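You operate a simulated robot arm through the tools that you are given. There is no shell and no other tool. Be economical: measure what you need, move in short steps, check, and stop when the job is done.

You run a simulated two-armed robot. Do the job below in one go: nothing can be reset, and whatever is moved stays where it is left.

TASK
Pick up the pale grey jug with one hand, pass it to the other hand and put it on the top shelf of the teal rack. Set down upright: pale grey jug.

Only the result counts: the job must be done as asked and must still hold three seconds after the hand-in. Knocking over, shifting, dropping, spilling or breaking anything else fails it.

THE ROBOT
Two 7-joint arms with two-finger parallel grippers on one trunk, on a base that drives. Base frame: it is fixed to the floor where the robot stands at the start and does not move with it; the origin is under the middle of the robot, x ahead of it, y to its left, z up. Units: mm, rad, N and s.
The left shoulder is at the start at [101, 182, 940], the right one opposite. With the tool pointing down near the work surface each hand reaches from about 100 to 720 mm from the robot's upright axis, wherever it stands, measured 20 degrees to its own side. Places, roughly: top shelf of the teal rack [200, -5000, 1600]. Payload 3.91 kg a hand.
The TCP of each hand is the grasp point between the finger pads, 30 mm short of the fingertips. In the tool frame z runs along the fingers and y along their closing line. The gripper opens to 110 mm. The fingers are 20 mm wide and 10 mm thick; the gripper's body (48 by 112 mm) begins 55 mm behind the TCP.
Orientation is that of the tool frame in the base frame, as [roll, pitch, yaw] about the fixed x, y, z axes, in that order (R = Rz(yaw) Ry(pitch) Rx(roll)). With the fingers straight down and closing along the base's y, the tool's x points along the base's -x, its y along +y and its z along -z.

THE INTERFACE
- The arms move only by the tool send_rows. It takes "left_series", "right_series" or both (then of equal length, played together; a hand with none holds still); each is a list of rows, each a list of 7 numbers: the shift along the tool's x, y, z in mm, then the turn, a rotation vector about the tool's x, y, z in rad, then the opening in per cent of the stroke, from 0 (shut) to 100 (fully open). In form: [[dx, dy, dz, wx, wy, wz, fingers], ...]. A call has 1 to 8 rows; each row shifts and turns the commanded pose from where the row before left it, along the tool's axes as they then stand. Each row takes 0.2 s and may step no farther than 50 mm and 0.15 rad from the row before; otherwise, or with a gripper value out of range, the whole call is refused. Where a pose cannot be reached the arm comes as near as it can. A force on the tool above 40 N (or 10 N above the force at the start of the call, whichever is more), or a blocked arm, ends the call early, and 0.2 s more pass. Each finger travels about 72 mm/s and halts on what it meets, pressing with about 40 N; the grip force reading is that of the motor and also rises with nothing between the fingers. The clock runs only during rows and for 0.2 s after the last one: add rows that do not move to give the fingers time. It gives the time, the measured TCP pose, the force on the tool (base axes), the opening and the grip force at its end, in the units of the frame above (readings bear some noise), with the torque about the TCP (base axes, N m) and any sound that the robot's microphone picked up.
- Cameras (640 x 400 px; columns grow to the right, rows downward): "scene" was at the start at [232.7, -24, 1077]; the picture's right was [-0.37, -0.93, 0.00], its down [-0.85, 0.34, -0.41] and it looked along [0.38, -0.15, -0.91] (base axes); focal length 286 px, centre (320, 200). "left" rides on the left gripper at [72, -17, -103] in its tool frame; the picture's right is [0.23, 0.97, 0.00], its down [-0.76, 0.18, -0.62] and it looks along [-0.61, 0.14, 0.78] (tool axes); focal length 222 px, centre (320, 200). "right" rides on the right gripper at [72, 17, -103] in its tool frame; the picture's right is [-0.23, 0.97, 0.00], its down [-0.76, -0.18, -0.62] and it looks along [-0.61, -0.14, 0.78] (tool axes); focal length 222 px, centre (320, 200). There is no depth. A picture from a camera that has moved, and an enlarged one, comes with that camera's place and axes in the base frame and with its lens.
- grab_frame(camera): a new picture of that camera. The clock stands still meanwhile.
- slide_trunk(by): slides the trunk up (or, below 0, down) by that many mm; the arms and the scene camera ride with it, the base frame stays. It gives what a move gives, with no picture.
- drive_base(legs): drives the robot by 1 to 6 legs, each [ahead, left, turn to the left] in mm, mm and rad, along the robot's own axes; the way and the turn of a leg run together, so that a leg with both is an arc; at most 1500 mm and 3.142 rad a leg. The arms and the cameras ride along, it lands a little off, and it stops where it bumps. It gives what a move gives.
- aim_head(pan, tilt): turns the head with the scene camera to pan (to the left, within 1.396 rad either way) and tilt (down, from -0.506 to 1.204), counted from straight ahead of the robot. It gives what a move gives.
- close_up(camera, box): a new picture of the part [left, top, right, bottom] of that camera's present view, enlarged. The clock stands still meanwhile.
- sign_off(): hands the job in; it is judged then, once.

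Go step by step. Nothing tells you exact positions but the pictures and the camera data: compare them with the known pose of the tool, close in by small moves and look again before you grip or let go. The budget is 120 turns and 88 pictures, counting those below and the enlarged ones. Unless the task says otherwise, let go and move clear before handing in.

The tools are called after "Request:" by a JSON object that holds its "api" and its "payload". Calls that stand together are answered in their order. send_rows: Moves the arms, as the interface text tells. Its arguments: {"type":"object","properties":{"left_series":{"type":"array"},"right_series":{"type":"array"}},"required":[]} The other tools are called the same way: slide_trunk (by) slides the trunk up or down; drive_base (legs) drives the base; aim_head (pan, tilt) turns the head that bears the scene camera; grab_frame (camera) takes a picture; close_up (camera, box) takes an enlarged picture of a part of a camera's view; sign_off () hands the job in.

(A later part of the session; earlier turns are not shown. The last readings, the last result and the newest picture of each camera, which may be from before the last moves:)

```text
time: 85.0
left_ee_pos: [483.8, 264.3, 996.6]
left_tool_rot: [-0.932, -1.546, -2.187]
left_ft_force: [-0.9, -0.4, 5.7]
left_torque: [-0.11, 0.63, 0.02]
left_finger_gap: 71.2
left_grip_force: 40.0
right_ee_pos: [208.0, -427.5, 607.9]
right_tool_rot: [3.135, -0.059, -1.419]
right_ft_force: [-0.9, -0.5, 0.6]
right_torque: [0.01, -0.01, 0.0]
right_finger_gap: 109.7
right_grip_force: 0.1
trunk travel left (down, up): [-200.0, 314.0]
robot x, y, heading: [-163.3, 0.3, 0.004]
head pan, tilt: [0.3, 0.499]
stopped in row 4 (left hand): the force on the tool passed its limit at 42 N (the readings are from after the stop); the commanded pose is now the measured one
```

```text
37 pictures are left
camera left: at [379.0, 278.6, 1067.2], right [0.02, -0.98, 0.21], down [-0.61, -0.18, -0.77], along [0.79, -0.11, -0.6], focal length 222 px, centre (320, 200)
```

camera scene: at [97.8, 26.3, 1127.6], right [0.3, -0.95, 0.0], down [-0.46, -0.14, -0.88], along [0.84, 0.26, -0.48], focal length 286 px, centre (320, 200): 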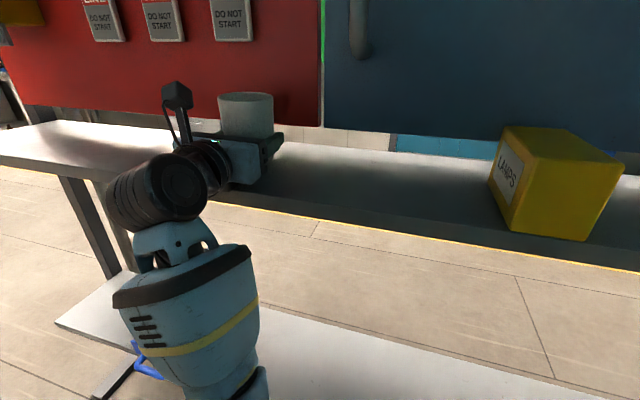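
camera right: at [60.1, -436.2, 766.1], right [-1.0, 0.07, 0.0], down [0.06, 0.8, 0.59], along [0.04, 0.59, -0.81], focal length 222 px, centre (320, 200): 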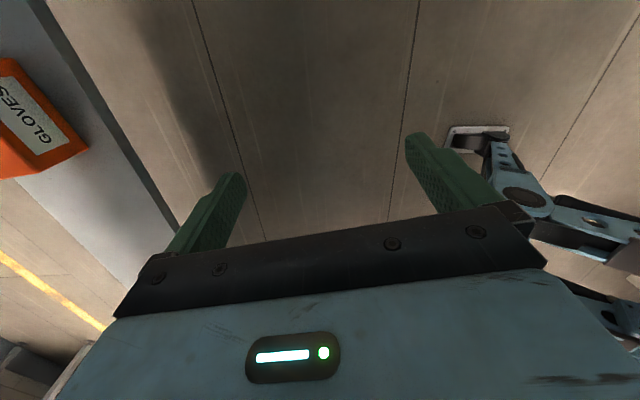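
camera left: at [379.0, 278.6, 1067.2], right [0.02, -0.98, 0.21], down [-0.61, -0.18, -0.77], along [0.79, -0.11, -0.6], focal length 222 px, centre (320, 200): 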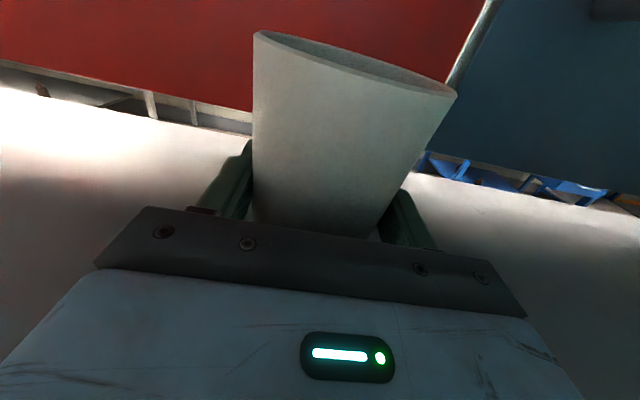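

Contact came about 105 mm behind the TCP, so probably the wrist met the shelf edge, not the mug. I raise 10 mm and look closely.

Request:
{"api": "send_rows", "payload": {"left_series": [[10, 0, 0, 0, 0, 0, 0], [8, 0, 0, 0, 0, 0, 0], [0, 0, 0, 0, 0, 0, 0]]}}

Request:
{"api": "close_up", "payload": {"camera": "scene", "box": [80, 70, 400, 270]}}

```text
time: 85.8
left_ee_pos: [485.0, 272.2, 1010.9]
left_tool_rot: [-1.431, -1.534, -1.675]
left_ft_force: [0.7, -0.2, -0.9]
left_torque: [0.01, 0.02, 0.02]
left_finger_gap: 71.2
left_grip_force: 39.9
right_ee_pos: [208.6, -428.1, 608.1]
right_tool_rot: [3.134, -0.06, -1.416]
right_ft_force: [0.4, 0.9, -0.2]
right_torque: [0.05, 0.0, 0.0]
right_finger_gap: 110.0
right_grip_force: 0.0
trunk travel left (down, up): [-200.0, 314.0]
robot x, y, heading: [-167.1, -1.9, 0.005]
head pan, tilt: [0.3, 0.499]
```

```text
2.00 times, centred on (240, 170) of scene
camera zoom: at [98.3, 26.6, 1127.6], right [0.3, -0.95, 0.0], down [-0.46, -0.14, -0.88], along [0.84, 0.26, -0.48], focal length 572 px, centre (480, 260)
```

zoom: 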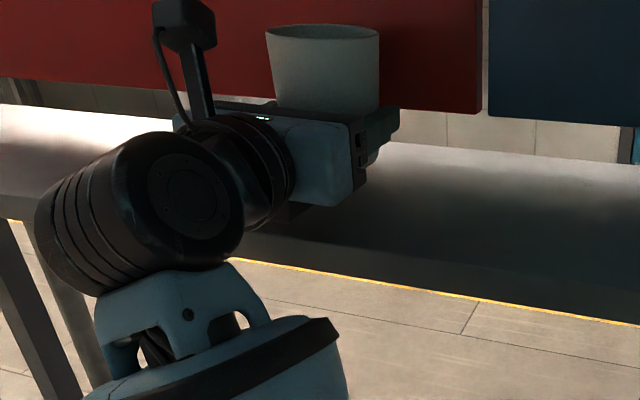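

Recomputing from wide-baseline views: shelf top z≈950, near edge x≈402, so the mug base was nearly down and the flange ring was at the edge. I back off 27 mm, level the mug, and lower gently again.

Request:
{"api": "send_rows", "payload": {"left_series": [[0, 0, -14, 0, 0, -0.02, 0], [0, 0, -13, 0, 0, -0.015, 0], [0, 0, 0, 0, 0, 0, 0]]}}

Request:
{"api": "send_rows", "payload": {"left_series": [[-6, 0, 0, 0, 0, 0, 0], [-4, 0, 0, 0, 0, 0, 0], [0, 0, 0, 0, 0, 0, 0]]}}

```text
time: 86.6
left_ee_pos: [456.3, 274.4, 1015.5]
left_tool_rot: [0.227, -1.554, 2.951]
left_ft_force: [-0.1, 0.4, -0.6]
left_torque: [0.01, 0.0, -0.01]
left_finger_gap: 71.0
left_grip_force: 39.7
right_ee_pos: [208.6, -427.9, 607.6]
right_tool_rot: [3.132, -0.06, -1.415]
right_ft_force: [0.4, 0.2, 0.1]
right_torque: [0.01, 0.0, -0.02]
right_finger_gap: 109.9
right_grip_force: 0.2
trunk travel left (down, up): [-200.0, 314.0]
robot x, y, heading: [-164.7, -1.0, 0.006]
head pan, tilt: [0.3, 0.499]
```

```text
time: 87.4
left_ee_pos: [456.6, 273.7, 1006.6]
left_tool_rot: [0.151, -1.552, 3.032]
left_ft_force: [0.6, -0.2, -1.0]
left_torque: [0.02, 0.0, -0.03]
left_finger_gap: 71.0
left_grip_force: 39.8
right_ee_pos: [209.5, -426.7, 608.0]
right_tool_rot: [3.133, -0.06, -1.415]
right_ft_force: [0.1, -0.2, 0.0]
right_torque: [0.02, 0.02, 0.01]
right_finger_gap: 109.9
right_grip_force: 0.1
trunk travel left (down, up): [-200.0, 314.0]
robot x, y, heading: [-166.6, -0.5, 0.003]
head pan, tilt: [0.3, 0.499]
```

Level within about 1°. Lowering in small steps.

Request:
{"api": "send_rows", "payload": {"left_series": [[-3, 0, 0, 0, 0, 0, 0], [-3, 0, 0, 0, 0, 0, 0], [-2, 0, 0, 0, 0, 0, 0], [-2, 0, 0, 0, 0, 0, 0], [0, 0, 0, 0, 0, 0, 0]]}}

Request:
{"api": "grab_frame", "payload": {"camera": "scene"}}

```text
time: 88.6
left_ee_pos: [457.3, 272.8, 998.1]
left_tool_rot: [0.079, -1.554, 3.102]
left_ft_force: [0.2, 0.1, -0.7]
left_torque: [0.02, 0.06, 0.0]
left_finger_gap: 70.8
left_grip_force: 39.8
right_ee_pos: [208.2, -427.6, 606.8]
right_tool_rot: [3.131, -0.06, -1.417]
right_ft_force: [0.1, -0.2, -0.7]
right_torque: [0.0, 0.0, 0.02]
right_finger_gap: 109.9
right_grip_force: 0.0
trunk travel left (down, up): [-200.0, 314.0]
robot x, y, heading: [-163.9, 5.6, 0.007]
head pan, tilt: [0.3, 0.499]
```

```text
35 pictures are left
camera scene: at [98.3, 26.6, 1127.6], right [0.3, -0.95, 0.0], down [-0.46, -0.14, -0.88], along [0.84, 0.26, -0.48], focal length 286 px, centre (320, 200)
```

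scene: 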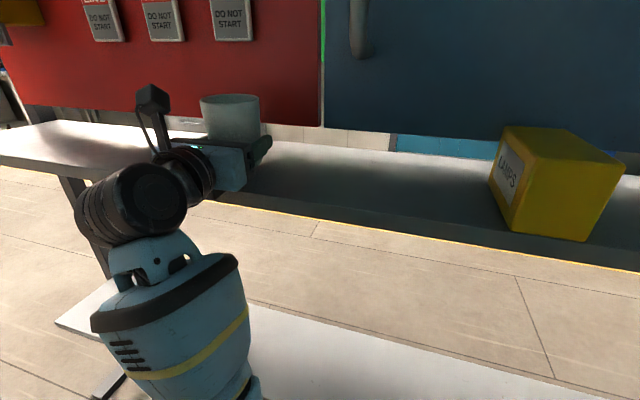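

No contact yet; continuing in small steps.

Request:
{"api": "send_rows", "payload": {"left_series": [[-2, 0, 0, 0, 0, 0, 0], [-2, 0, 0, 0, 0, 0, 0], [-2, 0, 0, 0, 0, 0, 0], [-2, 0, 0, 0, 0, 0, 0]]}}

Request:
{"api": "send_rows", "payload": {"left_series": [[-2, 0, 0, 0, 0, 0, 0], [-2, 0, 0, 0, 0, 0, 0]]}}

```text
time: 89.6
left_ee_pos: [457.5, 273.9, 990.1]
left_tool_rot: [0.062, -1.549, 3.121]
left_ft_force: [0.1, -0.5, -0.5]
left_torque: [-0.03, 0.01, 0.0]
left_finger_gap: 70.9
left_grip_force: 39.8
right_ee_pos: [208.1, -427.1, 607.3]
right_tool_rot: [3.133, -0.059, -1.416]
right_ft_force: [-0.4, 0.1, -0.4]
right_torque: [-0.03, -0.02, -0.03]
right_finger_gap: 109.9
right_grip_force: 0.0
trunk travel left (down, up): [-200.0, 314.0]
robot x, y, heading: [-168.2, 2.3, 0.008]
head pan, tilt: [0.3, 0.499]
```

```text
time: 90.2
left_ee_pos: [457.8, 274.2, 986.0]
left_tool_rot: [0.035, -1.548, -3.137]
left_ft_force: [0.6, 0.2, -1.4]
left_torque: [0.04, -0.02, 0.01]
left_finger_gap: 70.5
left_grip_force: 40.0
right_ee_pos: [209.4, -426.0, 606.3]
right_tool_rot: [3.132, -0.06, -1.414]
right_ft_force: [0.8, 0.0, 1.0]
right_torque: [-0.04, 0.02, 0.03]
right_finger_gap: 110.1
right_grip_force: 0.1
trunk travel left (down, up): [-200.0, 314.0]
robot x, y, heading: [-170.8, 0.1, 0.007]
head pan, tilt: [0.3, 0.499]
```

Still no contact; two more short descents.

Request:
{"api": "send_rows", "payload": {"left_series": [[-2, 0, 0, 0, 0, 0, 0], [-2, 0, 0, 0, 0, 0, 0], [-2, 0, 0, 0, 0, 0, 0]]}}

Request:
{"api": "close_up", "payload": {"camera": "scene", "box": [130, 80, 330, 205]}}

```text
time: 91.0
left_ee_pos: [457.1, 274.0, 981.0]
left_tool_rot: [-0.012, -1.546, -3.087]
left_ft_force: [1.6, 2.5, 5.2]
left_torque: [-0.09, 0.1, -0.05]
left_finger_gap: 70.8
left_grip_force: 40.0
right_ee_pos: [208.3, -427.7, 607.4]
right_tool_rot: [3.133, -0.059, -1.417]
right_ft_force: [0.2, 0.1, 0.7]
right_torque: [0.01, 0.04, 0.02]
right_finger_gap: 109.8
right_grip_force: 0.1
trunk travel left (down, up): [-200.0, 314.0]
robot x, y, heading: [-162.9, 2.9, 0.004]
head pan, tilt: [0.3, 0.499]
```

```text
3.20 times, centred on (230, 142) of scene
camera zoom: at [98.0, 26.6, 1127.8], right [0.3, -0.95, 0.0], down [-0.46, -0.14, -0.88], along [0.84, 0.26, -0.48], focal length 914 px, centre (608, 384)
```

zoom: 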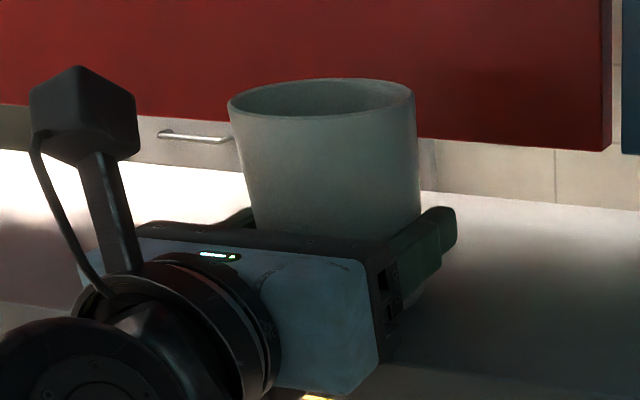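

The mug touches down (5 N, arm near zero). Lowering 1 mm more and releasing, then backing off.

Request:
{"api": "send_rows", "payload": {"left_series": [[-1, 0, 0, 0, 0, 0, 0], [0, 0, 0, 0, 0, 0, 40], [0, 0, 0, 0, 0, 0, 75], [0, 0, 0, 0, 0, 0, 100], [0, 0, 0, 0, 0, 0, 100]]}}

Request:
{"api": "grab_frame", "payload": {"camera": "left"}}

```text
time: 92.2
left_ee_pos: [458.4, 272.4, 977.2]
left_tool_rot: [-0.243, -1.555, -2.859]
left_ft_force: [-0.7, 0.1, -0.1]
left_torque: [0.02, 0.0, 0.01]
left_finger_gap: 109.9
left_grip_force: 0.1
right_ee_pos: [206.7, -427.3, 607.3]
right_tool_rot: [3.131, -0.058, -1.416]
right_ft_force: [0.1, -0.3, 0.1]
right_torque: [0.02, 0.0, 0.0]
right_finger_gap: 110.0
right_grip_force: 0.0
trunk travel left (down, up): [-200.0, 314.0]
robot x, y, heading: [-164.6, 1.9, 0.005]
head pan, tilt: [0.3, 0.499]
```

```text
33 pictures are left
camera left: at [352.7, 284.6, 1047.5], right [0.03, -0.97, 0.22], down [-0.6, -0.2, -0.77], along [0.8, -0.11, -0.59], focal length 222 px, centre (320, 200)
```

left: 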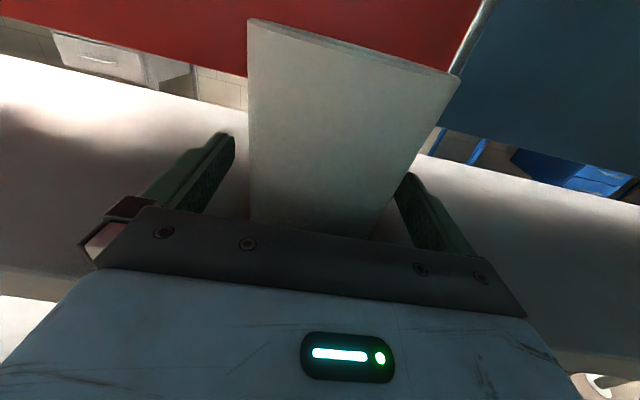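

Released cleanly; the mug stands at about [458, 273] upright. Backing the hand straight out, then the base.

Request:
{"api": "send_rows", "payload": {"left_series": [[0, 0, -20, 0, 0, 0, 100], [0, 0, -20, 0, 0, 0, 100], [0, 0, -20, 0, 0, 0, 100], [0, 0, -20, 0, 0, 0, 100], [0, 0, 0, 0, 0, 0, 100]]}}

Request:
{"api": "drive_base", "payload": {"legs": [[-220, 0, 0]]}}

Request:
{"api": "grab_frame", "payload": {"camera": "scene"}}

```text
time: 93.4
left_ee_pos: [378.8, 270.2, 978.2]
left_tool_rot: [-0.322, -1.545, -2.776]
left_ft_force: [0.6, 1.3, 0.5]
left_torque: [0.03, 0.03, 0.02]
left_finger_gap: 110.0
left_grip_force: 0.2
right_ee_pos: [207.8, -427.4, 606.5]
right_tool_rot: [3.134, -0.059, -1.415]
right_ft_force: [-0.2, -1.1, 0.3]
right_torque: [0.01, 0.0, 0.0]
right_finger_gap: 110.0
right_grip_force: 0.1
trunk travel left (down, up): [-200.0, 314.0]
robot x, y, heading: [-163.3, -0.3, 0.004]
head pan, tilt: [0.3, 0.499]
```

```text
time: 95.1
left_ee_pos: [156.4, 267.8, 974.9]
left_tool_rot: [-0.658, -1.548, -2.444]
left_ft_force: [0.2, 0.7, -0.1]
left_torque: [0.02, 0.0, 0.0]
left_finger_gap: 110.0
left_grip_force: 0.1
right_ee_pos: [-13.4, -427.9, 607.4]
right_tool_rot: [3.135, -0.059, -1.412]
right_ft_force: [1.1, -0.6, -1.3]
right_torque: [-0.01, -0.02, -0.03]
right_finger_gap: 109.9
right_grip_force: 0.1
trunk travel left (down, up): [-200.0, 314.0]
robot x, y, heading: [-386.4, -0.8, 0.005]
head pan, tilt: [0.3, 0.499]
```

```text
32 pictures are left
camera scene: at [-124.4, 26.1, 1127.8], right [0.3, -0.95, 0.0], down [-0.46, -0.14, -0.88], along [0.84, 0.26, -0.48], focal length 286 px, centre (320, 200)
```

scene: 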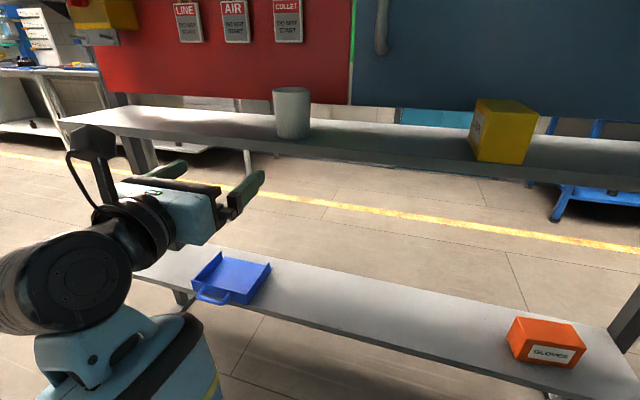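

The mug stands well on the shelf. Now I roll the left hand by 180° so its camera is below.

Request:
{"api": "send_rows", "payload": {"left_series": [[0, 0, 0, 0, 0, 0.15, 100], [0, 0, 0, 0, 0, 0.15, 100], [0, 0, 0, 0, 0, 0.15, 100], [0, 0, 0, 0, 0, 0.15, 100], [0, 0, 0, 0, 0, 0.15, 100], [0, 0, 0, 0, 0, 0.15, 100], [0, 0, 0, 0, 0, 0.15, 100], [0, 0, 0, 0, 0, 0.15, 100]]}}

Request:
{"api": "send_rows", "payload": {"left_series": [[0, 0, 0, 0, 0, 0.15, 100], [0, 0, 0, 0, 0, 0.15, 100], [0, 0, 0, 0, 0, 0.15, 100], [0, 0, 0, 0, 0, 0.15, 100], [0, 0, 0, 0, 0, 0.15, 100], [0, 0, 0, 0, 0, 0.15, 100], [0, 0, 0, 0, 0, 0.15, 100], [0, 0, 0, 0, 0, 0.15, 100]]}}

Request:
{"api": "send_rows", "payload": {"left_series": [[0, 0, 0, 0, 0, 0.15, 100], [0, 0, 0, 0, 0, 0.15, 100], [0, 0, 0, 0, 0, 0.15, 100], [0, 0, 0, 0, 0, 0.15, 100], [0, 0, 0, 0, 0, 0.14, 100]]}}

Request:
{"api": "grab_frame", "payload": {"camera": "scene"}}

```text
time: 96.9
left_ee_pos: [158.2, 267.2, 973.7]
left_tool_rot: [-1.553, -0.358, -1.537]
left_ft_force: [0.1, -0.7, -0.2]
left_torque: [0.02, 0.03, -0.01]
left_finger_gap: 110.4
left_grip_force: 0.0
right_ee_pos: [-12.7, -427.6, 607.2]
right_tool_rot: [3.132, -0.058, -1.413]
right_ft_force: [-0.5, -0.1, 0.5]
right_torque: [0.0, 0.01, -0.01]
right_finger_gap: 110.1
right_grip_force: 0.1
trunk travel left (down, up): [-200.0, 314.0]
robot x, y, heading: [-386.3, -3.5, 0.002]
head pan, tilt: [0.3, 0.499]
```

```text
time: 98.7
left_ee_pos: [156.7, 267.9, 974.1]
left_tool_rot: [-1.545, 0.845, -1.51]
left_ft_force: [0.4, -0.2, 0.6]
left_torque: [0.05, 0.01, 0.03]
left_finger_gap: 110.0
left_grip_force: 0.1
right_ee_pos: [-13.4, -426.6, 607.0]
right_tool_rot: [3.133, -0.06, -1.414]
right_ft_force: [-0.3, -0.1, 0.5]
right_torque: [0.0, 0.0, 0.02]
right_finger_gap: 109.9
right_grip_force: 0.0
trunk travel left (down, up): [-200.0, 314.0]
robot x, y, heading: [-390.4, 1.1, 0.005]
head pan, tilt: [0.3, 0.499]
```

```text
time: 99.9
left_ee_pos: [157.5, 266.5, 974.1]
left_tool_rot: [0.634, 1.549, 0.673]
left_ft_force: [-0.6, 1.4, 0.0]
left_torque: [-0.01, 0.02, 0.01]
left_finger_gap: 110.0
left_grip_force: 0.0
right_ee_pos: [-12.6, -428.4, 606.9]
right_tool_rot: [3.134, -0.061, -1.414]
right_ft_force: [-0.1, 1.4, 0.2]
right_torque: [-0.02, -0.01, 0.03]
right_finger_gap: 110.0
right_grip_force: 0.0
trunk travel left (down, up): [-200.0, 314.0]
robot x, y, heading: [-388.9, -1.2, 0.003]
head pan, tilt: [0.3, 0.499]
```

```text
31 pictures are left
camera scene: at [-123.9, 26.2, 1127.7], right [0.3, -0.95, 0.0], down [-0.46, -0.14, -0.88], along [0.84, 0.26, -0.48], focal length 286 px, centre (320, 200)
```

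scene: 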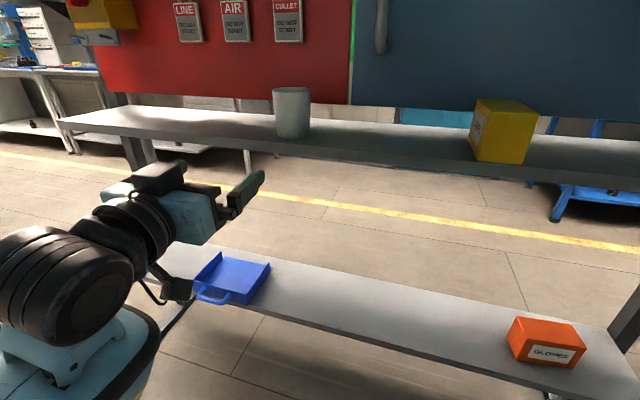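

Camera-down reached easily. I tilt the fingers down 15° and test the full height rise before regripping.

Request:
{"api": "send_rows", "payload": {"left_series": [[0, 0, 0, 0, 0.13, 0, 100], [0, 0, 0, 0, 0.13, 0, 100]]}}

Request:
{"api": "send_rows", "payload": {"left_series": [[-43.5, 0, -11.5, 0, 0, 0, 100], [-43.5, 0, -11.5, 0, 0, 0, 100], [-43.5, 0, -11.5, 0, 0, 0, 100], [-43.5, 0, -11.5, 0, 0, 0, 100], [-43.5, 0, -11.5, 0, 0, 0, 100], [-43.5, 0, -11.5, 0, 0, 0, 100], [-43.5, 0, -11.5, 0, 0, 0, 100], [-43.5, 0, -11.5, 0, 0, 0, 100]]}}

```text
time: 100.5
left_ee_pos: [157.1, 267.8, 973.5]
left_tool_rot: [3.092, 1.327, 3.133]
left_ft_force: [-0.6, 0.1, 0.2]
left_torque: [-0.02, 0.03, 0.02]
left_finger_gap: 110.0
left_grip_force: 0.0
right_ee_pos: [-12.9, -428.7, 606.9]
right_tool_rot: [3.134, -0.06, -1.415]
right_ft_force: [-0.1, -1.0, 0.3]
right_torque: [0.0, 0.0, 0.03]
right_finger_gap: 110.0
right_grip_force: 0.0
trunk travel left (down, up): [-200.0, 314.0]
robot x, y, heading: [-390.2, -1.3, 0.011]
head pan, tilt: [0.3, 0.499]
```

```text
time: 102.3
left_ee_pos: [152.3, 262.7, 1334.4]
left_tool_rot: [3.09, 1.328, 3.133]
left_ft_force: [0.0, 0.4, 0.4]
left_torque: [0.0, 0.01, -0.01]
left_finger_gap: 110.0
left_grip_force: 0.1
right_ee_pos: [-14.4, -428.1, 607.6]
right_tool_rot: [3.134, -0.059, -1.413]
right_ft_force: [-0.8, -0.6, -0.1]
right_torque: [0.01, 0.01, 0.01]
right_finger_gap: 110.0
right_grip_force: 0.1
trunk travel left (down, up): [-200.0, 314.0]
robot x, y, heading: [-387.9, -0.1, 0.005]
head pan, tilt: [0.3, 0.499]
```

The full height is reachable. Now down to grip height and drive forward for the regrip.

Request:
{"api": "send_rows", "payload": {"left_series": [[40.9, -0.5, 10.1, 0, 0, 0, 100], [40.9, -0.5, 10.1, 0, 0, 0, 100], [40.9, -0.5, 10.1, 0, 0, 0, 100], [40.9, -0.5, 10.1, 0, 0, 0, 100], [40.9, -0.5, 10.1, 0, 0, 0, 100], [40.9, -0.5, 10.1, 0, 0, 0, 100], [40.9, -0.5, 10.1, 0, 0, 0, 100], [40.9, -0.5, 10.1, 0, 0, 0, 100]]}}

Request:
{"api": "drive_base", "payload": {"legs": [[190, 0, 0]]}}

Request:
{"api": "grab_frame", "payload": {"camera": "scene"}}

Request:
{"api": "grab_frame", "payload": {"camera": "left"}}

```text
time: 104.1
left_ee_pos: [152.2, 265.3, 995.3]
left_tool_rot: [3.095, 1.331, 3.138]
left_ft_force: [-0.4, -0.1, -0.3]
left_torque: [0.0, -0.02, -0.02]
left_finger_gap: 109.9
left_grip_force: 0.1
right_ee_pos: [-12.7, -427.7, 607.6]
right_tool_rot: [3.134, -0.058, -1.414]
right_ft_force: [-0.5, 0.1, 0.3]
right_torque: [-0.01, -0.02, -0.01]
right_finger_gap: 110.0
right_grip_force: 0.0
trunk travel left (down, up): [-200.0, 314.0]
robot x, y, heading: [-384.3, 0.5, 0.008]
head pan, tilt: [0.3, 0.499]
```

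```text
time: 105.6
left_ee_pos: [343.1, 264.8, 996.8]
left_tool_rot: [3.098, 1.327, 3.137]
left_ft_force: [-0.2, 0.3, 0.1]
left_torque: [0.02, 0.02, -0.01]
left_finger_gap: 109.9
left_grip_force: 0.0
right_ee_pos: [176.4, -428.4, 608.4]
right_tool_rot: [3.132, -0.059, -1.415]
right_ft_force: [1.0, 0.3, 0.1]
right_torque: [0.0, 0.02, 0.01]
right_finger_gap: 110.2
right_grip_force: 0.0
trunk travel left (down, up): [-200.0, 314.0]
robot x, y, heading: [-199.7, 2.6, 0.004]
head pan, tilt: [0.3, 0.499]
```

```text
30 pictures are left
camera scene: at [66.0, 26.1, 1127.5], right [0.3, -0.95, 0.0], down [-0.46, -0.14, -0.88], along [0.84, 0.26, -0.48], focal length 286 px, centre (320, 200)
```

scene: 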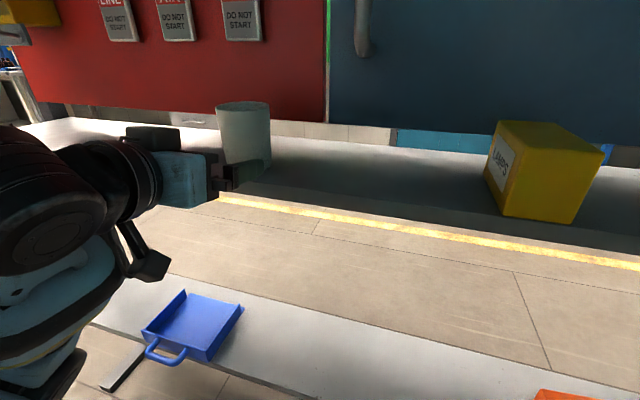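

```text
29 pictures are left
camera left: at [225.4, 244.0, 949.8], right [-0.09, 0.97, -0.21], down [-0.43, 0.15, 0.89], along [0.9, 0.17, 0.4], focal length 222 px, centre (320, 200)
```

left: 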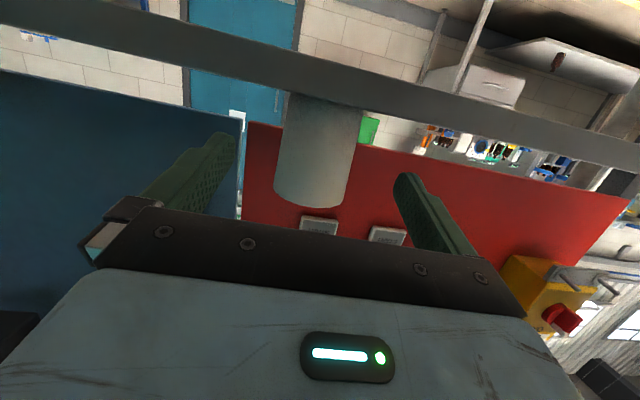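

Aligned within ~9 mm laterally, which I fold into the approach. Moving forward horizontally around the mug.

Request:
{"api": "send_rows", "payload": {"left_series": [[-5.4, 2.4, 22, 0, 0, 0, 100], [-5.4, 2.4, 22, 0, 0, 0, 100], [-5.5, 0, 22, 0, 0, 0, 100], [0, 0, 0, 0, 0, 0, 100]]}}

Request:
{"api": "grab_frame", "payload": {"camera": "left"}}

```text
time: 106.6
left_ee_pos: [408.3, 272.2, 996.2]
left_tool_rot: [3.096, 1.328, 3.136]
left_ft_force: [0.0, 0.5, 0.8]
left_torque: [0.02, -0.01, -0.03]
left_finger_gap: 109.9
left_grip_force: 0.0
right_ee_pos: [174.4, -427.9, 607.6]
right_tool_rot: [3.132, -0.059, -1.418]
right_ft_force: [0.6, -0.2, -0.7]
right_torque: [-0.03, 0.02, -0.01]
right_finger_gap: 110.0
right_grip_force: 0.1
trunk travel left (down, up): [-200.0, 314.0]
robot x, y, heading: [-196.2, -0.2, 0.002]
head pan, tilt: [0.3, 0.499]
```

```text
28 pictures are left
camera left: at [292.1, 251.4, 949.7], right [-0.09, 0.97, -0.21], down [-0.43, 0.15, 0.89], along [0.9, 0.17, 0.4], focal length 222 px, centre (320, 200)
```

left: 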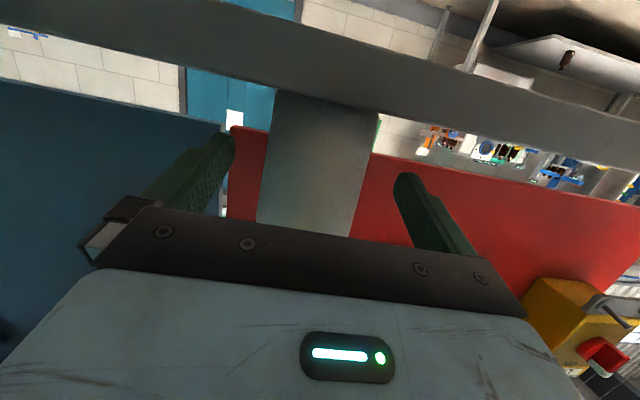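

Centred. Last 48 mm.

Request:
{"api": "send_rows", "payload": {"left_series": [[-4.6, -0.5, 18, 0, 0, 0, 100], [-4.6, -0.5, 18, 0, 0, 0, 100], [-2.6, -0.5, 10, 0, 0, 0, 100], [0, 0, 0, 0, 0, 0, 100]]}}

Request:
{"api": "grab_frame", "payload": {"camera": "left"}}

Request:
{"api": "close_up", "payload": {"camera": "scene", "box": [130, 80, 330, 205]}}

```text
time: 107.6
left_ee_pos: [457.4, 272.3, 997.9]
left_tool_rot: [3.096, 1.327, 3.136]
left_ft_force: [0.0, 0.0, -1.0]
left_torque: [0.01, -0.02, 0.0]
left_finger_gap: 109.9
left_grip_force: 0.1
right_ee_pos: [174.1, -428.2, 607.8]
right_tool_rot: [3.134, -0.059, -1.417]
right_ft_force: [0.0, -0.3, -0.4]
right_torque: [0.02, -0.01, 0.0]
right_finger_gap: 110.1
right_grip_force: 0.0
trunk travel left (down, up): [-200.0, 314.0]
robot x, y, heading: [-197.4, -1.9, -0.0]
head pan, tilt: [0.3, 0.499]
```

```text
27 pictures are left
camera left: at [340.7, 252.2, 950.7], right [-0.09, 0.97, -0.21], down [-0.43, 0.15, 0.89], along [0.9, 0.17, 0.4], focal length 222 px, centre (320, 200)
```

left: 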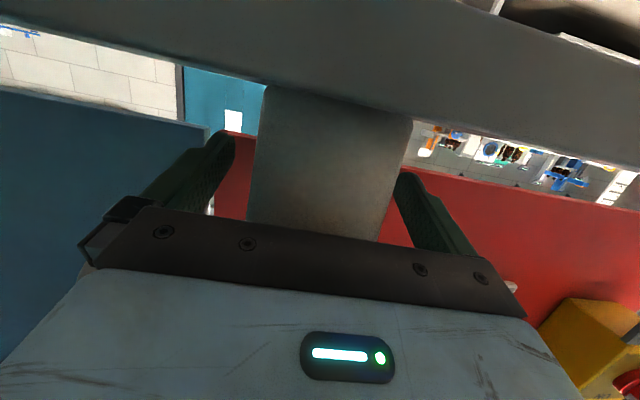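

```text
3.20 times, centred on (230, 142) of scene
camera zoom: at [65.3, 26.2, 1127.7], right [0.3, -0.95, 0.0], down [-0.46, -0.14, -0.88], along [0.84, 0.26, -0.48], focal length 914 px, centre (608, 384)
```

zoom: 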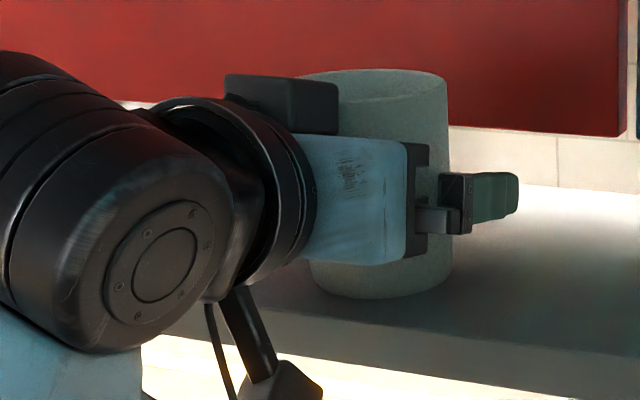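

The fingers surround the mug around mid-height. Closing.

Request:
{"api": "send_rows", "payload": {"left_series": [[0, 0, 0, 0, 0, 0, 70], [0, 0, 0, 0, 0, 0, 50], [0, 0, 0, 0, 0, 0, 20], [0, 0, 0, 0, 0, 0, 0], [0, 0, 0, 0, 0, 0, 0], [0, 0, 0, 0, 0, 0, 0]]}}

Request:
{"api": "send_rows", "payload": {"left_series": [[-9.7, 0, -2.4, 0, 0, 0, 0], [-19.4, 0, -4.8, 0, 0, 0, 0], [-19.4, 0, -4.8, 0, 0, 0, 0], [-19.4, 0, -4.8, 0, 0, 0, 0], [0, 0, 0, 0, 0, 0, 0]]}}

Request:
{"api": "close_up", "payload": {"camera": "scene", "box": [100, 50, 340, 200]}}

```text
time: 109.0
left_ee_pos: [457.3, 272.2, 997.9]
left_tool_rot: [3.096, 1.328, 3.136]
left_ft_force: [1.7, 0.8, 2.0]
left_torque: [-0.09, -0.06, 0.02]
left_finger_gap: 72.1
left_grip_force: 39.8
right_ee_pos: [175.1, -428.9, 606.5]
right_tool_rot: [3.134, -0.06, -1.418]
right_ft_force: [0.2, -0.4, -0.2]
right_torque: [0.0, 0.03, 0.02]
right_finger_gap: 109.7
right_grip_force: 0.1
trunk travel left (down, up): [-200.0, 314.0]
robot x, y, heading: [-203.6, -0.2, 0.005]
head pan, tilt: [0.3, 0.499]
```

```text
time: 110.2
left_ee_pos: [457.0, 272.3, 1067.7]
left_tool_rot: [3.094, 1.327, 3.136]
left_ft_force: [0.1, -0.1, -0.6]
left_torque: [-0.02, 0.0, 0.0]
left_finger_gap: 72.3
left_grip_force: 40.6
right_ee_pos: [174.7, -427.7, 608.0]
right_tool_rot: [3.134, -0.059, -1.416]
right_ft_force: [0.8, 0.2, -0.1]
right_torque: [-0.04, 0.0, 0.05]
right_finger_gap: 110.0
right_grip_force: 0.0
trunk travel left (down, up): [-200.0, 314.0]
robot x, y, heading: [-199.3, -0.4, 0.004]
head pan, tilt: [0.3, 0.499]
```

```text
2.67 times, centred on (220, 125) of scene
camera zoom: at [65.5, 26.2, 1127.6], right [0.3, -0.95, 0.0], down [-0.46, -0.14, -0.88], along [0.84, 0.26, -0.48], focal length 762 px, centre (587, 400)
```

zoom: 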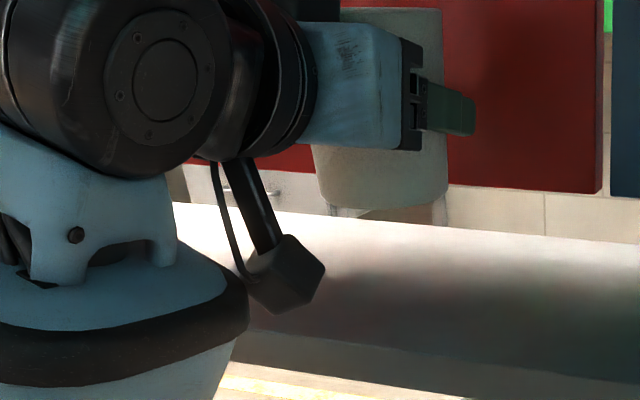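

Regripped and lifted upright. Backing out, turning right to face the rack, and looking.

Request:
{"api": "drive_base", "payload": {"legs": [[-270, 0, 0], [0, 0, -1.571]]}}

Request:
{"api": "aim_head", "payload": {"pan": -0.2, "tilt": 0.3}}

Request:
{"api": "grab_frame", "payload": {"camera": "scene"}}

```text
time: 114.1
left_ee_pos: [222.9, -173.6, 1067.8]
left_tool_rot: [3.136, 1.333, 2.503]
left_ft_force: [-0.9, -0.3, -0.8]
left_torque: [0.02, 0.04, 0.03]
left_finger_gap: 72.0
left_grip_force: 39.8
right_ee_pos: [-426.6, -549.0, 623.5]
right_tool_rot: [-3.123, -0.067, -2.078]
right_ft_force: [0.5, 1.1, -0.5]
right_torque: [0.02, 0.0, -0.01]
right_finger_gap: 110.1
right_grip_force: 0.0
trunk travel left (down, up): [-200.0, 314.0]
robot x, y, heading: [-461.9, 9.6, -0.671]
head pan, tilt: [0.3, 0.499]
stopped in leg 2: the robot was blocked; the commanded pose is now the measured one
```

```text
time: 115.0
left_ee_pos: [224.6, -175.0, 1066.7]
left_tool_rot: [-3.13, 1.333, 2.516]
left_ft_force: [0.1, 0.5, -0.8]
left_torque: [-0.01, 0.01, 0.03]
left_finger_gap: 72.2
left_grip_force: 40.0
right_ee_pos: [-426.8, -548.9, 623.6]
right_tool_rot: [-3.128, -0.071, -2.078]
right_ft_force: [0.0, -0.5, -0.6]
right_torque: [-0.02, 0.01, 0.01]
right_finger_gap: 109.8
right_grip_force: 0.0
trunk travel left (down, up): [-200.0, 314.0]
robot x, y, heading: [-460.2, 11.2, -0.674]
head pan, tilt: [-0.201, 0.3]
```

```text
24 pictures are left
camera scene: at [-257.7, -159.2, 1147.6], right [-0.77, -0.64, 0.01], down [-0.19, 0.21, -0.96], along [0.61, -0.74, -0.29], focal length 286 px, centre (320, 200)
```

scene: 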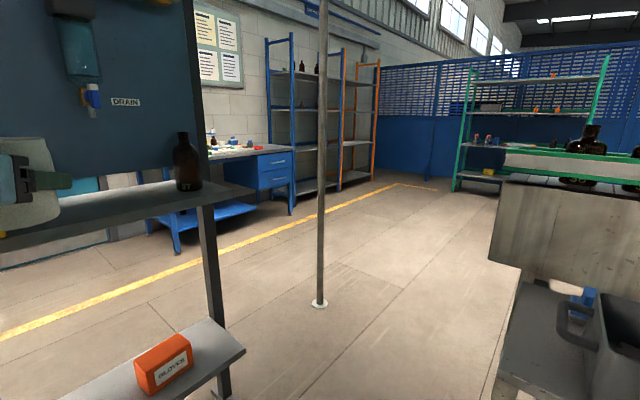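

The turn was blocked, probably the folded-out right arm against the counter. I look to the right.

Request:
{"api": "aim_head", "payload": {"pan": -1.0, "tilt": 0.6}}

Request:
{"api": "grab_frame", "payload": {"camera": "scene"}}

```text
time: 116.2
left_ee_pos: [223.5, -174.9, 1066.7]
left_tool_rot: [-3.132, 1.334, 2.516]
left_ft_force: [-0.1, -0.6, -0.5]
left_torque: [0.02, -0.04, -0.01]
left_finger_gap: 71.9
left_grip_force: 39.4
right_ee_pos: [-426.2, -548.9, 624.8]
right_tool_rot: [-3.128, -0.068, -2.079]
right_ft_force: [0.2, 0.4, -0.4]
right_torque: [0.01, -0.01, 0.01]
right_finger_gap: 110.0
right_grip_force: 0.1
trunk travel left (down, up): [-200.0, 314.0]
robot x, y, heading: [-460.9, 12.1, -0.675]
head pan, tilt: [-1.0, 0.6]
```

```text
23 pictures are left
camera scene: at [-327.2, -176.0, 1120.8], right [-0.99, 0.1, 0.0], down [0.05, 0.55, -0.83], along [-0.09, -0.83, -0.55], focal length 286 px, centre (320, 200)
```

scene: 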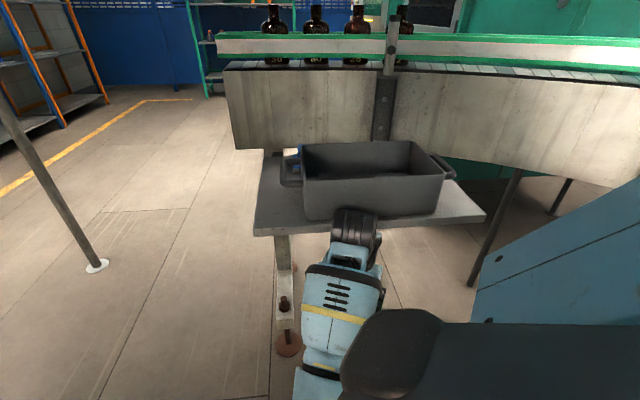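

The right arm met the stand with the grey tote. I'll turn back a bit, raise the trunk so the arms clear shelf and stand, and pull the right hand inward.

Request:
{"api": "drive_base", "payload": {"legs": [[0, 0, 0.35]]}}

Request:
{"api": "slide_trunk", "payload": {"by": 314}}

Request:
{"api": "aim_head", "payload": {"pan": -0.9, "tilt": 0.7}}

Request:
{"api": "grab_frame", "payload": {"camera": "scene"}}

```text
time: 117.6
left_ee_pos: [247.8, 57.8, 1066.7]
left_tool_rot: [3.096, 1.327, 2.812]
left_ft_force: [-0.3, 0.0, -0.7]
left_torque: [0.0, 0.01, -0.01]
left_finger_gap: 72.2
left_grip_force: 39.9
right_ee_pos: [-235.7, -513.5, 614.8]
right_tool_rot: [-3.134, -0.056, -1.729]
right_ft_force: [0.0, -0.6, 0.3]
right_torque: [-0.02, 0.03, -0.01]
right_finger_gap: 110.1
right_grip_force: 0.1
trunk travel left (down, up): [-200.0, 314.0]
robot x, y, heading: [-464.3, 5.4, -0.322]
head pan, tilt: [-1.0, 0.6]
```

```text
time: 118.5
left_ee_pos: [244.8, 56.6, 1104.4]
left_tool_rot: [3.096, 1.331, 2.813]
left_ft_force: [0.0, 0.2, -0.7]
left_torque: [-0.02, 0.02, 0.0]
left_finger_gap: 72.3
left_grip_force: 40.0
right_ee_pos: [-239.4, -514.0, 645.5]
right_tool_rot: [-3.136, -0.038, -1.733]
right_ft_force: [2.6, 4.5, -13.3]
right_torque: [0.19, -0.12, 0.02]
right_finger_gap: 110.0
right_grip_force: 0.1
trunk travel left (down, up): [-233.0, 281.0]
robot x, y, heading: [-465.1, 7.0, -0.318]
head pan, tilt: [-1.0, 0.6]
stopped: the force on the tool passed its limit at 68 N (the readings are from after the stop); the commanded pose is now the measured one
```

```text
time: 119.1
left_ee_pos: [246.3, 57.9, 1103.4]
left_tool_rot: [3.093, 1.331, 2.809]
left_ft_force: [-0.5, -0.1, -0.4]
left_torque: [-0.05, -0.02, 0.03]
left_finger_gap: 72.0
left_grip_force: 39.7
right_ee_pos: [-237.7, -515.7, 645.2]
right_tool_rot: [-3.135, -0.041, -1.736]
right_ft_force: [3.2, 3.7, -16.8]
right_torque: [0.38, -0.16, 0.06]
right_finger_gap: 109.9
right_grip_force: 0.1
trunk travel left (down, up): [-233.0, 281.0]
robot x, y, heading: [-459.6, 10.9, -0.317]
head pan, tilt: [-0.901, 0.7]
```

```text
22 pictures are left
camera scene: at [-274.3, -126.4, 1145.8], right [-0.94, -0.34, 0.0], down [-0.22, 0.61, -0.76], along [0.26, -0.72, -0.64], focal length 286 px, centre (320, 200)
```

scene: 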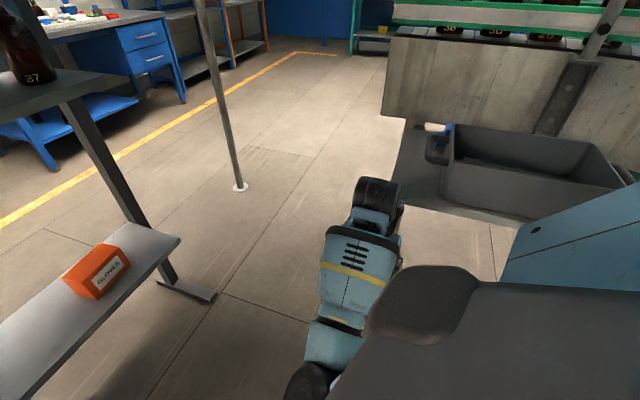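

The right wrist camera was caught under the stand's table. Lowering back, turning further left to get free of it, then raising.

Request:
{"api": "slide_trunk", "payload": {"by": -35}}

Request:
{"api": "drive_base", "payload": {"legs": [[0, 0, 0.32]]}}

Request:
{"api": "grab_frame", "payload": {"camera": "scene"}}

```text
time: 119.9
left_ee_pos: [244.7, 58.1, 1066.7]
left_tool_rot: [3.094, 1.332, 2.809]
left_ft_force: [-0.2, 0.6, -0.8]
left_torque: [-0.02, 0.0, -0.03]
left_finger_gap: 72.1
left_grip_force: 40.0
right_ee_pos: [-241.4, -514.4, 604.4]
right_tool_rot: [3.125, -0.05, -1.743]
right_ft_force: [-0.1, 0.2, 0.4]
right_torque: [-0.03, 0.01, 0.0]
right_finger_gap: 110.0
right_grip_force: 0.2
trunk travel left (down, up): [-198.0, 316.0]
robot x, y, heading: [-462.9, 7.1, -0.321]
head pan, tilt: [-0.901, 0.7]
```

```text
time: 121.3
left_ee_pos: [195.2, 275.5, 1067.9]
left_tool_rot: [3.097, 1.334, 3.128]
left_ft_force: [-0.5, 0.5, -0.7]
left_torque: [0.0, 0.03, -0.02]
left_finger_gap: 72.1
left_grip_force: 40.0
right_ee_pos: [-88.1, -421.1, 603.6]
right_tool_rot: [3.126, -0.047, -1.422]
right_ft_force: [-0.2, -0.4, 0.6]
right_torque: [0.02, 0.02, 0.02]
right_finger_gap: 109.8
right_grip_force: 0.1
trunk travel left (down, up): [-198.0, 316.0]
robot x, y, heading: [-458.8, 7.3, -0.005]
head pan, tilt: [-0.901, 0.7]
```

```text
21 pictures are left
camera scene: at [-230.7, -61.2, 1107.5], right [-0.79, -0.62, 0.0], down [-0.4, 0.51, -0.77], along [0.47, -0.6, -0.64], focal length 286 px, centre (320, 200)
```

scene: 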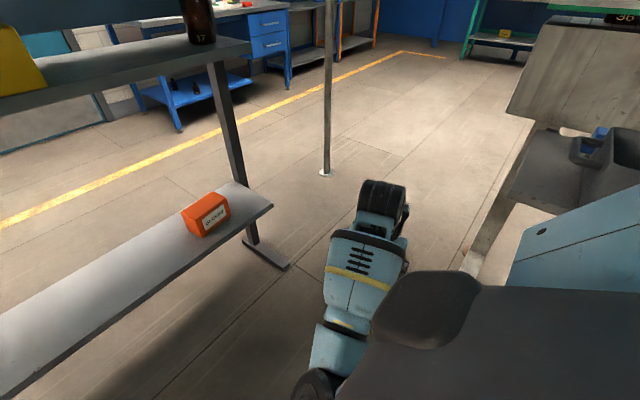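

Free now. Raising the trunk fully, then I bring both hands inward to slim the robot.

Request:
{"api": "slide_trunk", "payload": {"by": 314}}

Request:
{"api": "send_rows", "payload": {"left_series": [[0, -20, 0, 0, 0, 0, 0], [0, -20, 0, 0, 0, 0, 0], [0, -20, 0, 0, 0, 0, 0], [0, -20, 0, 0, 0, 0, 0], [0, -20, 0, 0, 0, 0, 0], [0, -20, 0, 0, 0, 0, 0], [0, 0, 0, 0, 0, 0, 0], [0, 0, 0, 0, 0, 0, 0]], "right_series": [[-25, -10, -10, 0, 0, 0, 50], [-25, -10, -10, 0, 0, 0, 50], [-25, -10, -10, 0, 0, 0, 50], [-25, -10, -10, 0, 0, 0, 50], [-25, -10, -10, 0, 0, 0, 50], [-25, -10, -10, 0, 0, 0, 50], [-25, -10, -10, 0, 0, 0, 50], [-25, -10, -10, 0, 0, 0, 50]]}}

Request:
{"api": "aim_head", "payload": {"pan": 0.6, "tilt": 0.8}}

Request:
{"api": "grab_frame", "payload": {"camera": "scene"}}

Request:
{"api": "aim_head", "payload": {"pan": -0.6, "tilt": 0.9}}

Request:
{"api": "grab_frame", "payload": {"camera": "scene"}}

```text
time: 124.4
left_ee_pos: [195.5, 275.7, 1381.6]
left_tool_rot: [3.094, 1.329, 3.13]
left_ft_force: [0.4, 0.2, -0.9]
left_torque: [0.01, -0.01, 0.0]
left_finger_gap: 72.4
left_grip_force: 39.8
right_ee_pos: [-88.7, -421.4, 916.8]
right_tool_rot: [3.123, -0.048, -1.425]
right_ft_force: [0.1, 0.2, -0.1]
right_torque: [0.0, -0.02, 0.04]
right_finger_gap: 109.8
right_grip_force: 0.0
trunk travel left (down, up): [-512.0, 2.0]
robot x, y, heading: [-460.4, 6.6, -0.003]
head pan, tilt: [-0.901, 0.7]
```

```text
time: 126.4
left_ee_pos: [198.8, 155.2, 1380.3]
left_tool_rot: [3.094, 1.334, 3.129]
left_ft_force: [0.0, 0.0, -1.0]
left_torque: [0.0, 0.0, 0.0]
left_finger_gap: 72.1
left_grip_force: 40.7
right_ee_pos: [6.7, -300.6, 951.0]
right_tool_rot: [-3.137, -0.147, -1.504]
right_ft_force: [-0.6, 0.2, 0.4]
right_torque: [-0.02, -0.02, 0.02]
right_finger_gap: 55.1
right_grip_force: 0.1
right hand out of reach, approached as far as the arm can: row 3, 4, 5, 6, 7, 8
trunk travel left (down, up): [-512.0, 2.0]
robot x, y, heading: [-462.2, 11.1, 0.001]
head pan, tilt: [-0.901, 0.7]
stopped in row 8 (right hand): the arm was blocked; the commanded pose is now the measured one
```

```text
time: 128.0
left_ee_pos: [199.2, 156.0, 1380.5]
left_tool_rot: [3.095, 1.334, 3.13]
left_ft_force: [0.4, 0.0, -1.0]
left_torque: [-0.01, 0.01, 0.03]
left_finger_gap: 72.1
left_grip_force: 40.3
right_ee_pos: [7.3, -300.9, 950.4]
right_tool_rot: [-3.135, -0.147, -1.503]
right_ft_force: [0.6, 0.0, 0.1]
right_torque: [0.02, -0.01, -0.01]
right_finger_gap: 55.0
right_grip_force: 0.1
trunk travel left (down, up): [-512.0, 2.0]
robot x, y, heading: [-462.0, 9.1, -0.008]
head pan, tilt: [0.6, 0.799]
```

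```text
20 pictures are left
camera scene: at [-381.2, 51.5, 1442.5], right [0.56, -0.83, 0.0], down [-0.59, -0.4, -0.7], along [0.58, 0.39, -0.72], focal length 286 px, centre (320, 200)
```

scene: 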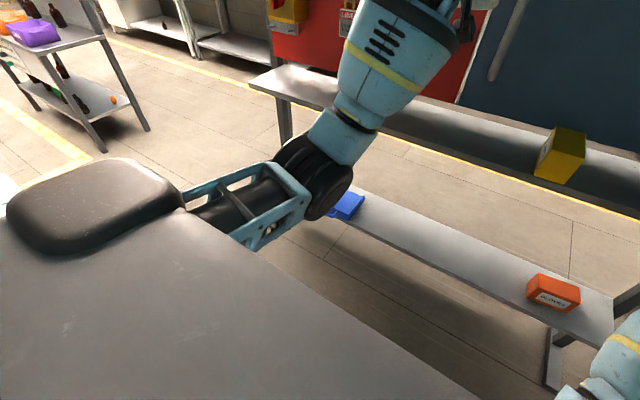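

```text
time: 129.4
left_ee_pos: [198.9, 156.1, 1380.1]
left_tool_rot: [3.096, 1.334, 3.129]
left_ft_force: [-0.4, -0.8, -0.1]
left_torque: [-0.05, 0.0, -0.01]
left_finger_gap: 72.3
left_grip_force: 39.7
right_ee_pos: [8.3, -299.8, 950.6]
right_tool_rot: [-3.138, -0.149, -1.502]
right_ft_force: [0.1, 0.1, -0.5]
right_torque: [-0.01, 0.02, 0.0]
right_finger_gap: 55.1
right_grip_force: 0.1
trunk travel left (down, up): [-512.0, 2.0]
robot x, y, heading: [-458.8, 9.5, -0.004]
head pan, tilt: [-0.6, 0.901]
```

```text
19 pictures are left
camera scene: at [-385.9, -36.5, 1434.6], right [-0.57, -0.82, 0.0], down [-0.64, 0.45, -0.62], along [0.51, -0.35, -0.78], focal length 286 px, centre (320, 200)
```

scene: 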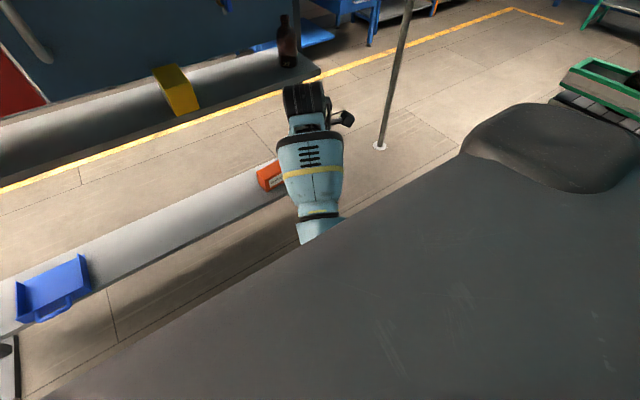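

Both arms are now within about ±350 mm of the axis. I drive ahead a bit, turn right, and shift left to the middle of the passage.

Request:
{"api": "drive_base", "payload": {"legs": [[200, 0, 0], [0, 0, -1.571], [0, 310, 0]]}}

Request:
{"api": "aim_head", "payload": {"pan": 0, "tilt": 0.45}}

Request:
{"api": "grab_frame", "payload": {"camera": "scene"}}

```text
time: 132.2
left_ee_pos: [421.4, 2.6, 1383.3]
left_tool_rot: [3.096, 1.33, 2.917]
left_ft_force: [-7.7, 9.9, -3.3]
left_torque: [-0.12, -0.01, 0.47]
left_finger_gap: 76.3
left_grip_force: 39.7
right_ee_pos: [119.4, -406.2, 951.0]
right_tool_rot: [-3.136, -0.151, -1.753]
right_ft_force: [0.6, -0.7, 0.8]
right_torque: [-0.01, -0.01, 0.01]
right_finger_gap: 54.9
right_grip_force: 0.0
trunk travel left (down, up): [-512.0, 2.0]
robot x, y, heading: [-256.2, 12.1, -0.252]
head pan, tilt: [-0.6, 0.901]
heard: click
stopped in leg 2: the force on the tool passed its limit at 76 N (the readings are from after the stop); the commanded pose is now the measured one
```

```text
time: 133.2
left_ee_pos: [419.7, 3.0, 1382.7]
left_tool_rot: [3.101, 1.331, 2.918]
left_ft_force: [-10.0, 13.9, -5.0]
left_torque: [-0.22, 0.11, 0.9]
left_finger_gap: 76.1
left_grip_force: 40.0
right_ee_pos: [118.9, -405.4, 951.2]
right_tool_rot: [-3.136, -0.15, -1.753]
right_ft_force: [0.7, -0.9, 0.7]
right_torque: [0.01, 0.01, -0.01]
right_finger_gap: 55.2
right_grip_force: 0.0
trunk travel left (down, up): [-512.0, 2.0]
robot x, y, heading: [-256.4, 8.9, -0.253]
head pan, tilt: [0.0, 0.45]
```

```text
18 pictures are left
camera scene: at [-157.6, -17.4, 1473.1], right [-0.25, -0.97, 0.0], down [-0.42, 0.11, -0.9], along [0.87, -0.23, -0.43], focal length 286 px, centre (320, 200)
```

scene: 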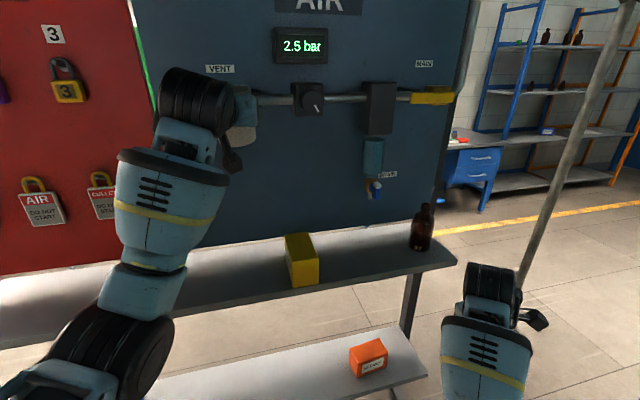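

The mug bumped the pipework on the air panel. I reverse out the way I came and look at the mug and the panel.

Request:
{"api": "drive_base", "payload": {"legs": [[0, 0, 0.12], [-200, 0, 0]]}}

Request:
{"api": "grab_frame", "payload": {"camera": "scene"}}

Request:
{"api": "grab_frame", "payload": {"camera": "left"}}

```text
time: 135.4
left_ee_pos: [221.9, 108.0, 1381.2]
left_tool_rot: [3.093, 1.329, 3.029]
left_ft_force: [0.0, -0.3, -0.4]
left_torque: [-0.02, -0.02, -0.03]
left_finger_gap: 75.9
left_grip_force: 39.5
right_ee_pos: [-30.4, -331.0, 950.7]
right_tool_rot: [-3.138, -0.148, -1.632]
right_ft_force: [-0.1, -0.3, 0.8]
right_torque: [-0.02, -0.01, 0.0]
right_finger_gap: 55.1
right_grip_force: 0.1
trunk travel left (down, up): [-512.0, 2.0]
robot x, y, heading: [-455.2, 32.7, -0.137]
head pan, tilt: [0.0, 0.45]
```

```text
17 pictures are left
camera scene: at [-351.3, 18.5, 1472.9], right [-0.13, -0.99, 0.0], down [-0.43, 0.06, -0.9], along [0.89, -0.12, -0.44], focal length 286 px, centre (320, 200)
```

scene: 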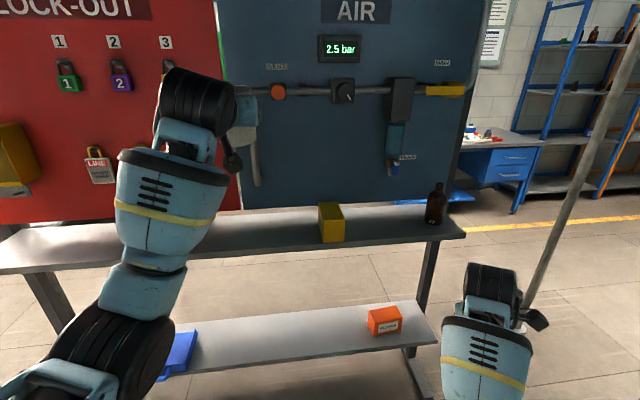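

```text
16 pictures are left
camera left: at [102.0, 100.2, 1334.5], right [0.01, 0.98, -0.21], down [-0.41, 0.19, 0.89], along [0.91, 0.08, 0.41], focal length 222 px, centre (320, 200)
```

left: 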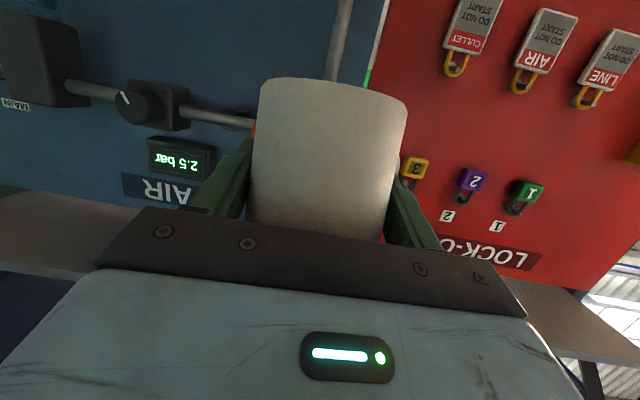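

The panel looks unchanged (2.5 bar, pipe intact) and the mug is still held. Checking its tilt.

Request:
{"api": "close_up", "payload": {"camera": "scene", "box": [170, 60, 330, 160]}}

```text
4.00 times, centred on (250, 110) of scene
camera zoom: at [-351.3, 18.5, 1472.9], right [-0.13, -0.99, 0.0], down [-0.43, 0.06, -0.9], along [0.89, -0.12, -0.44], focal length 1143 px, centre (600, 560)
```

zoom: 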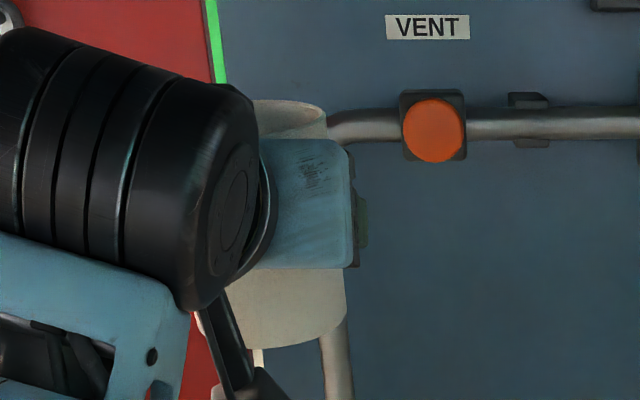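

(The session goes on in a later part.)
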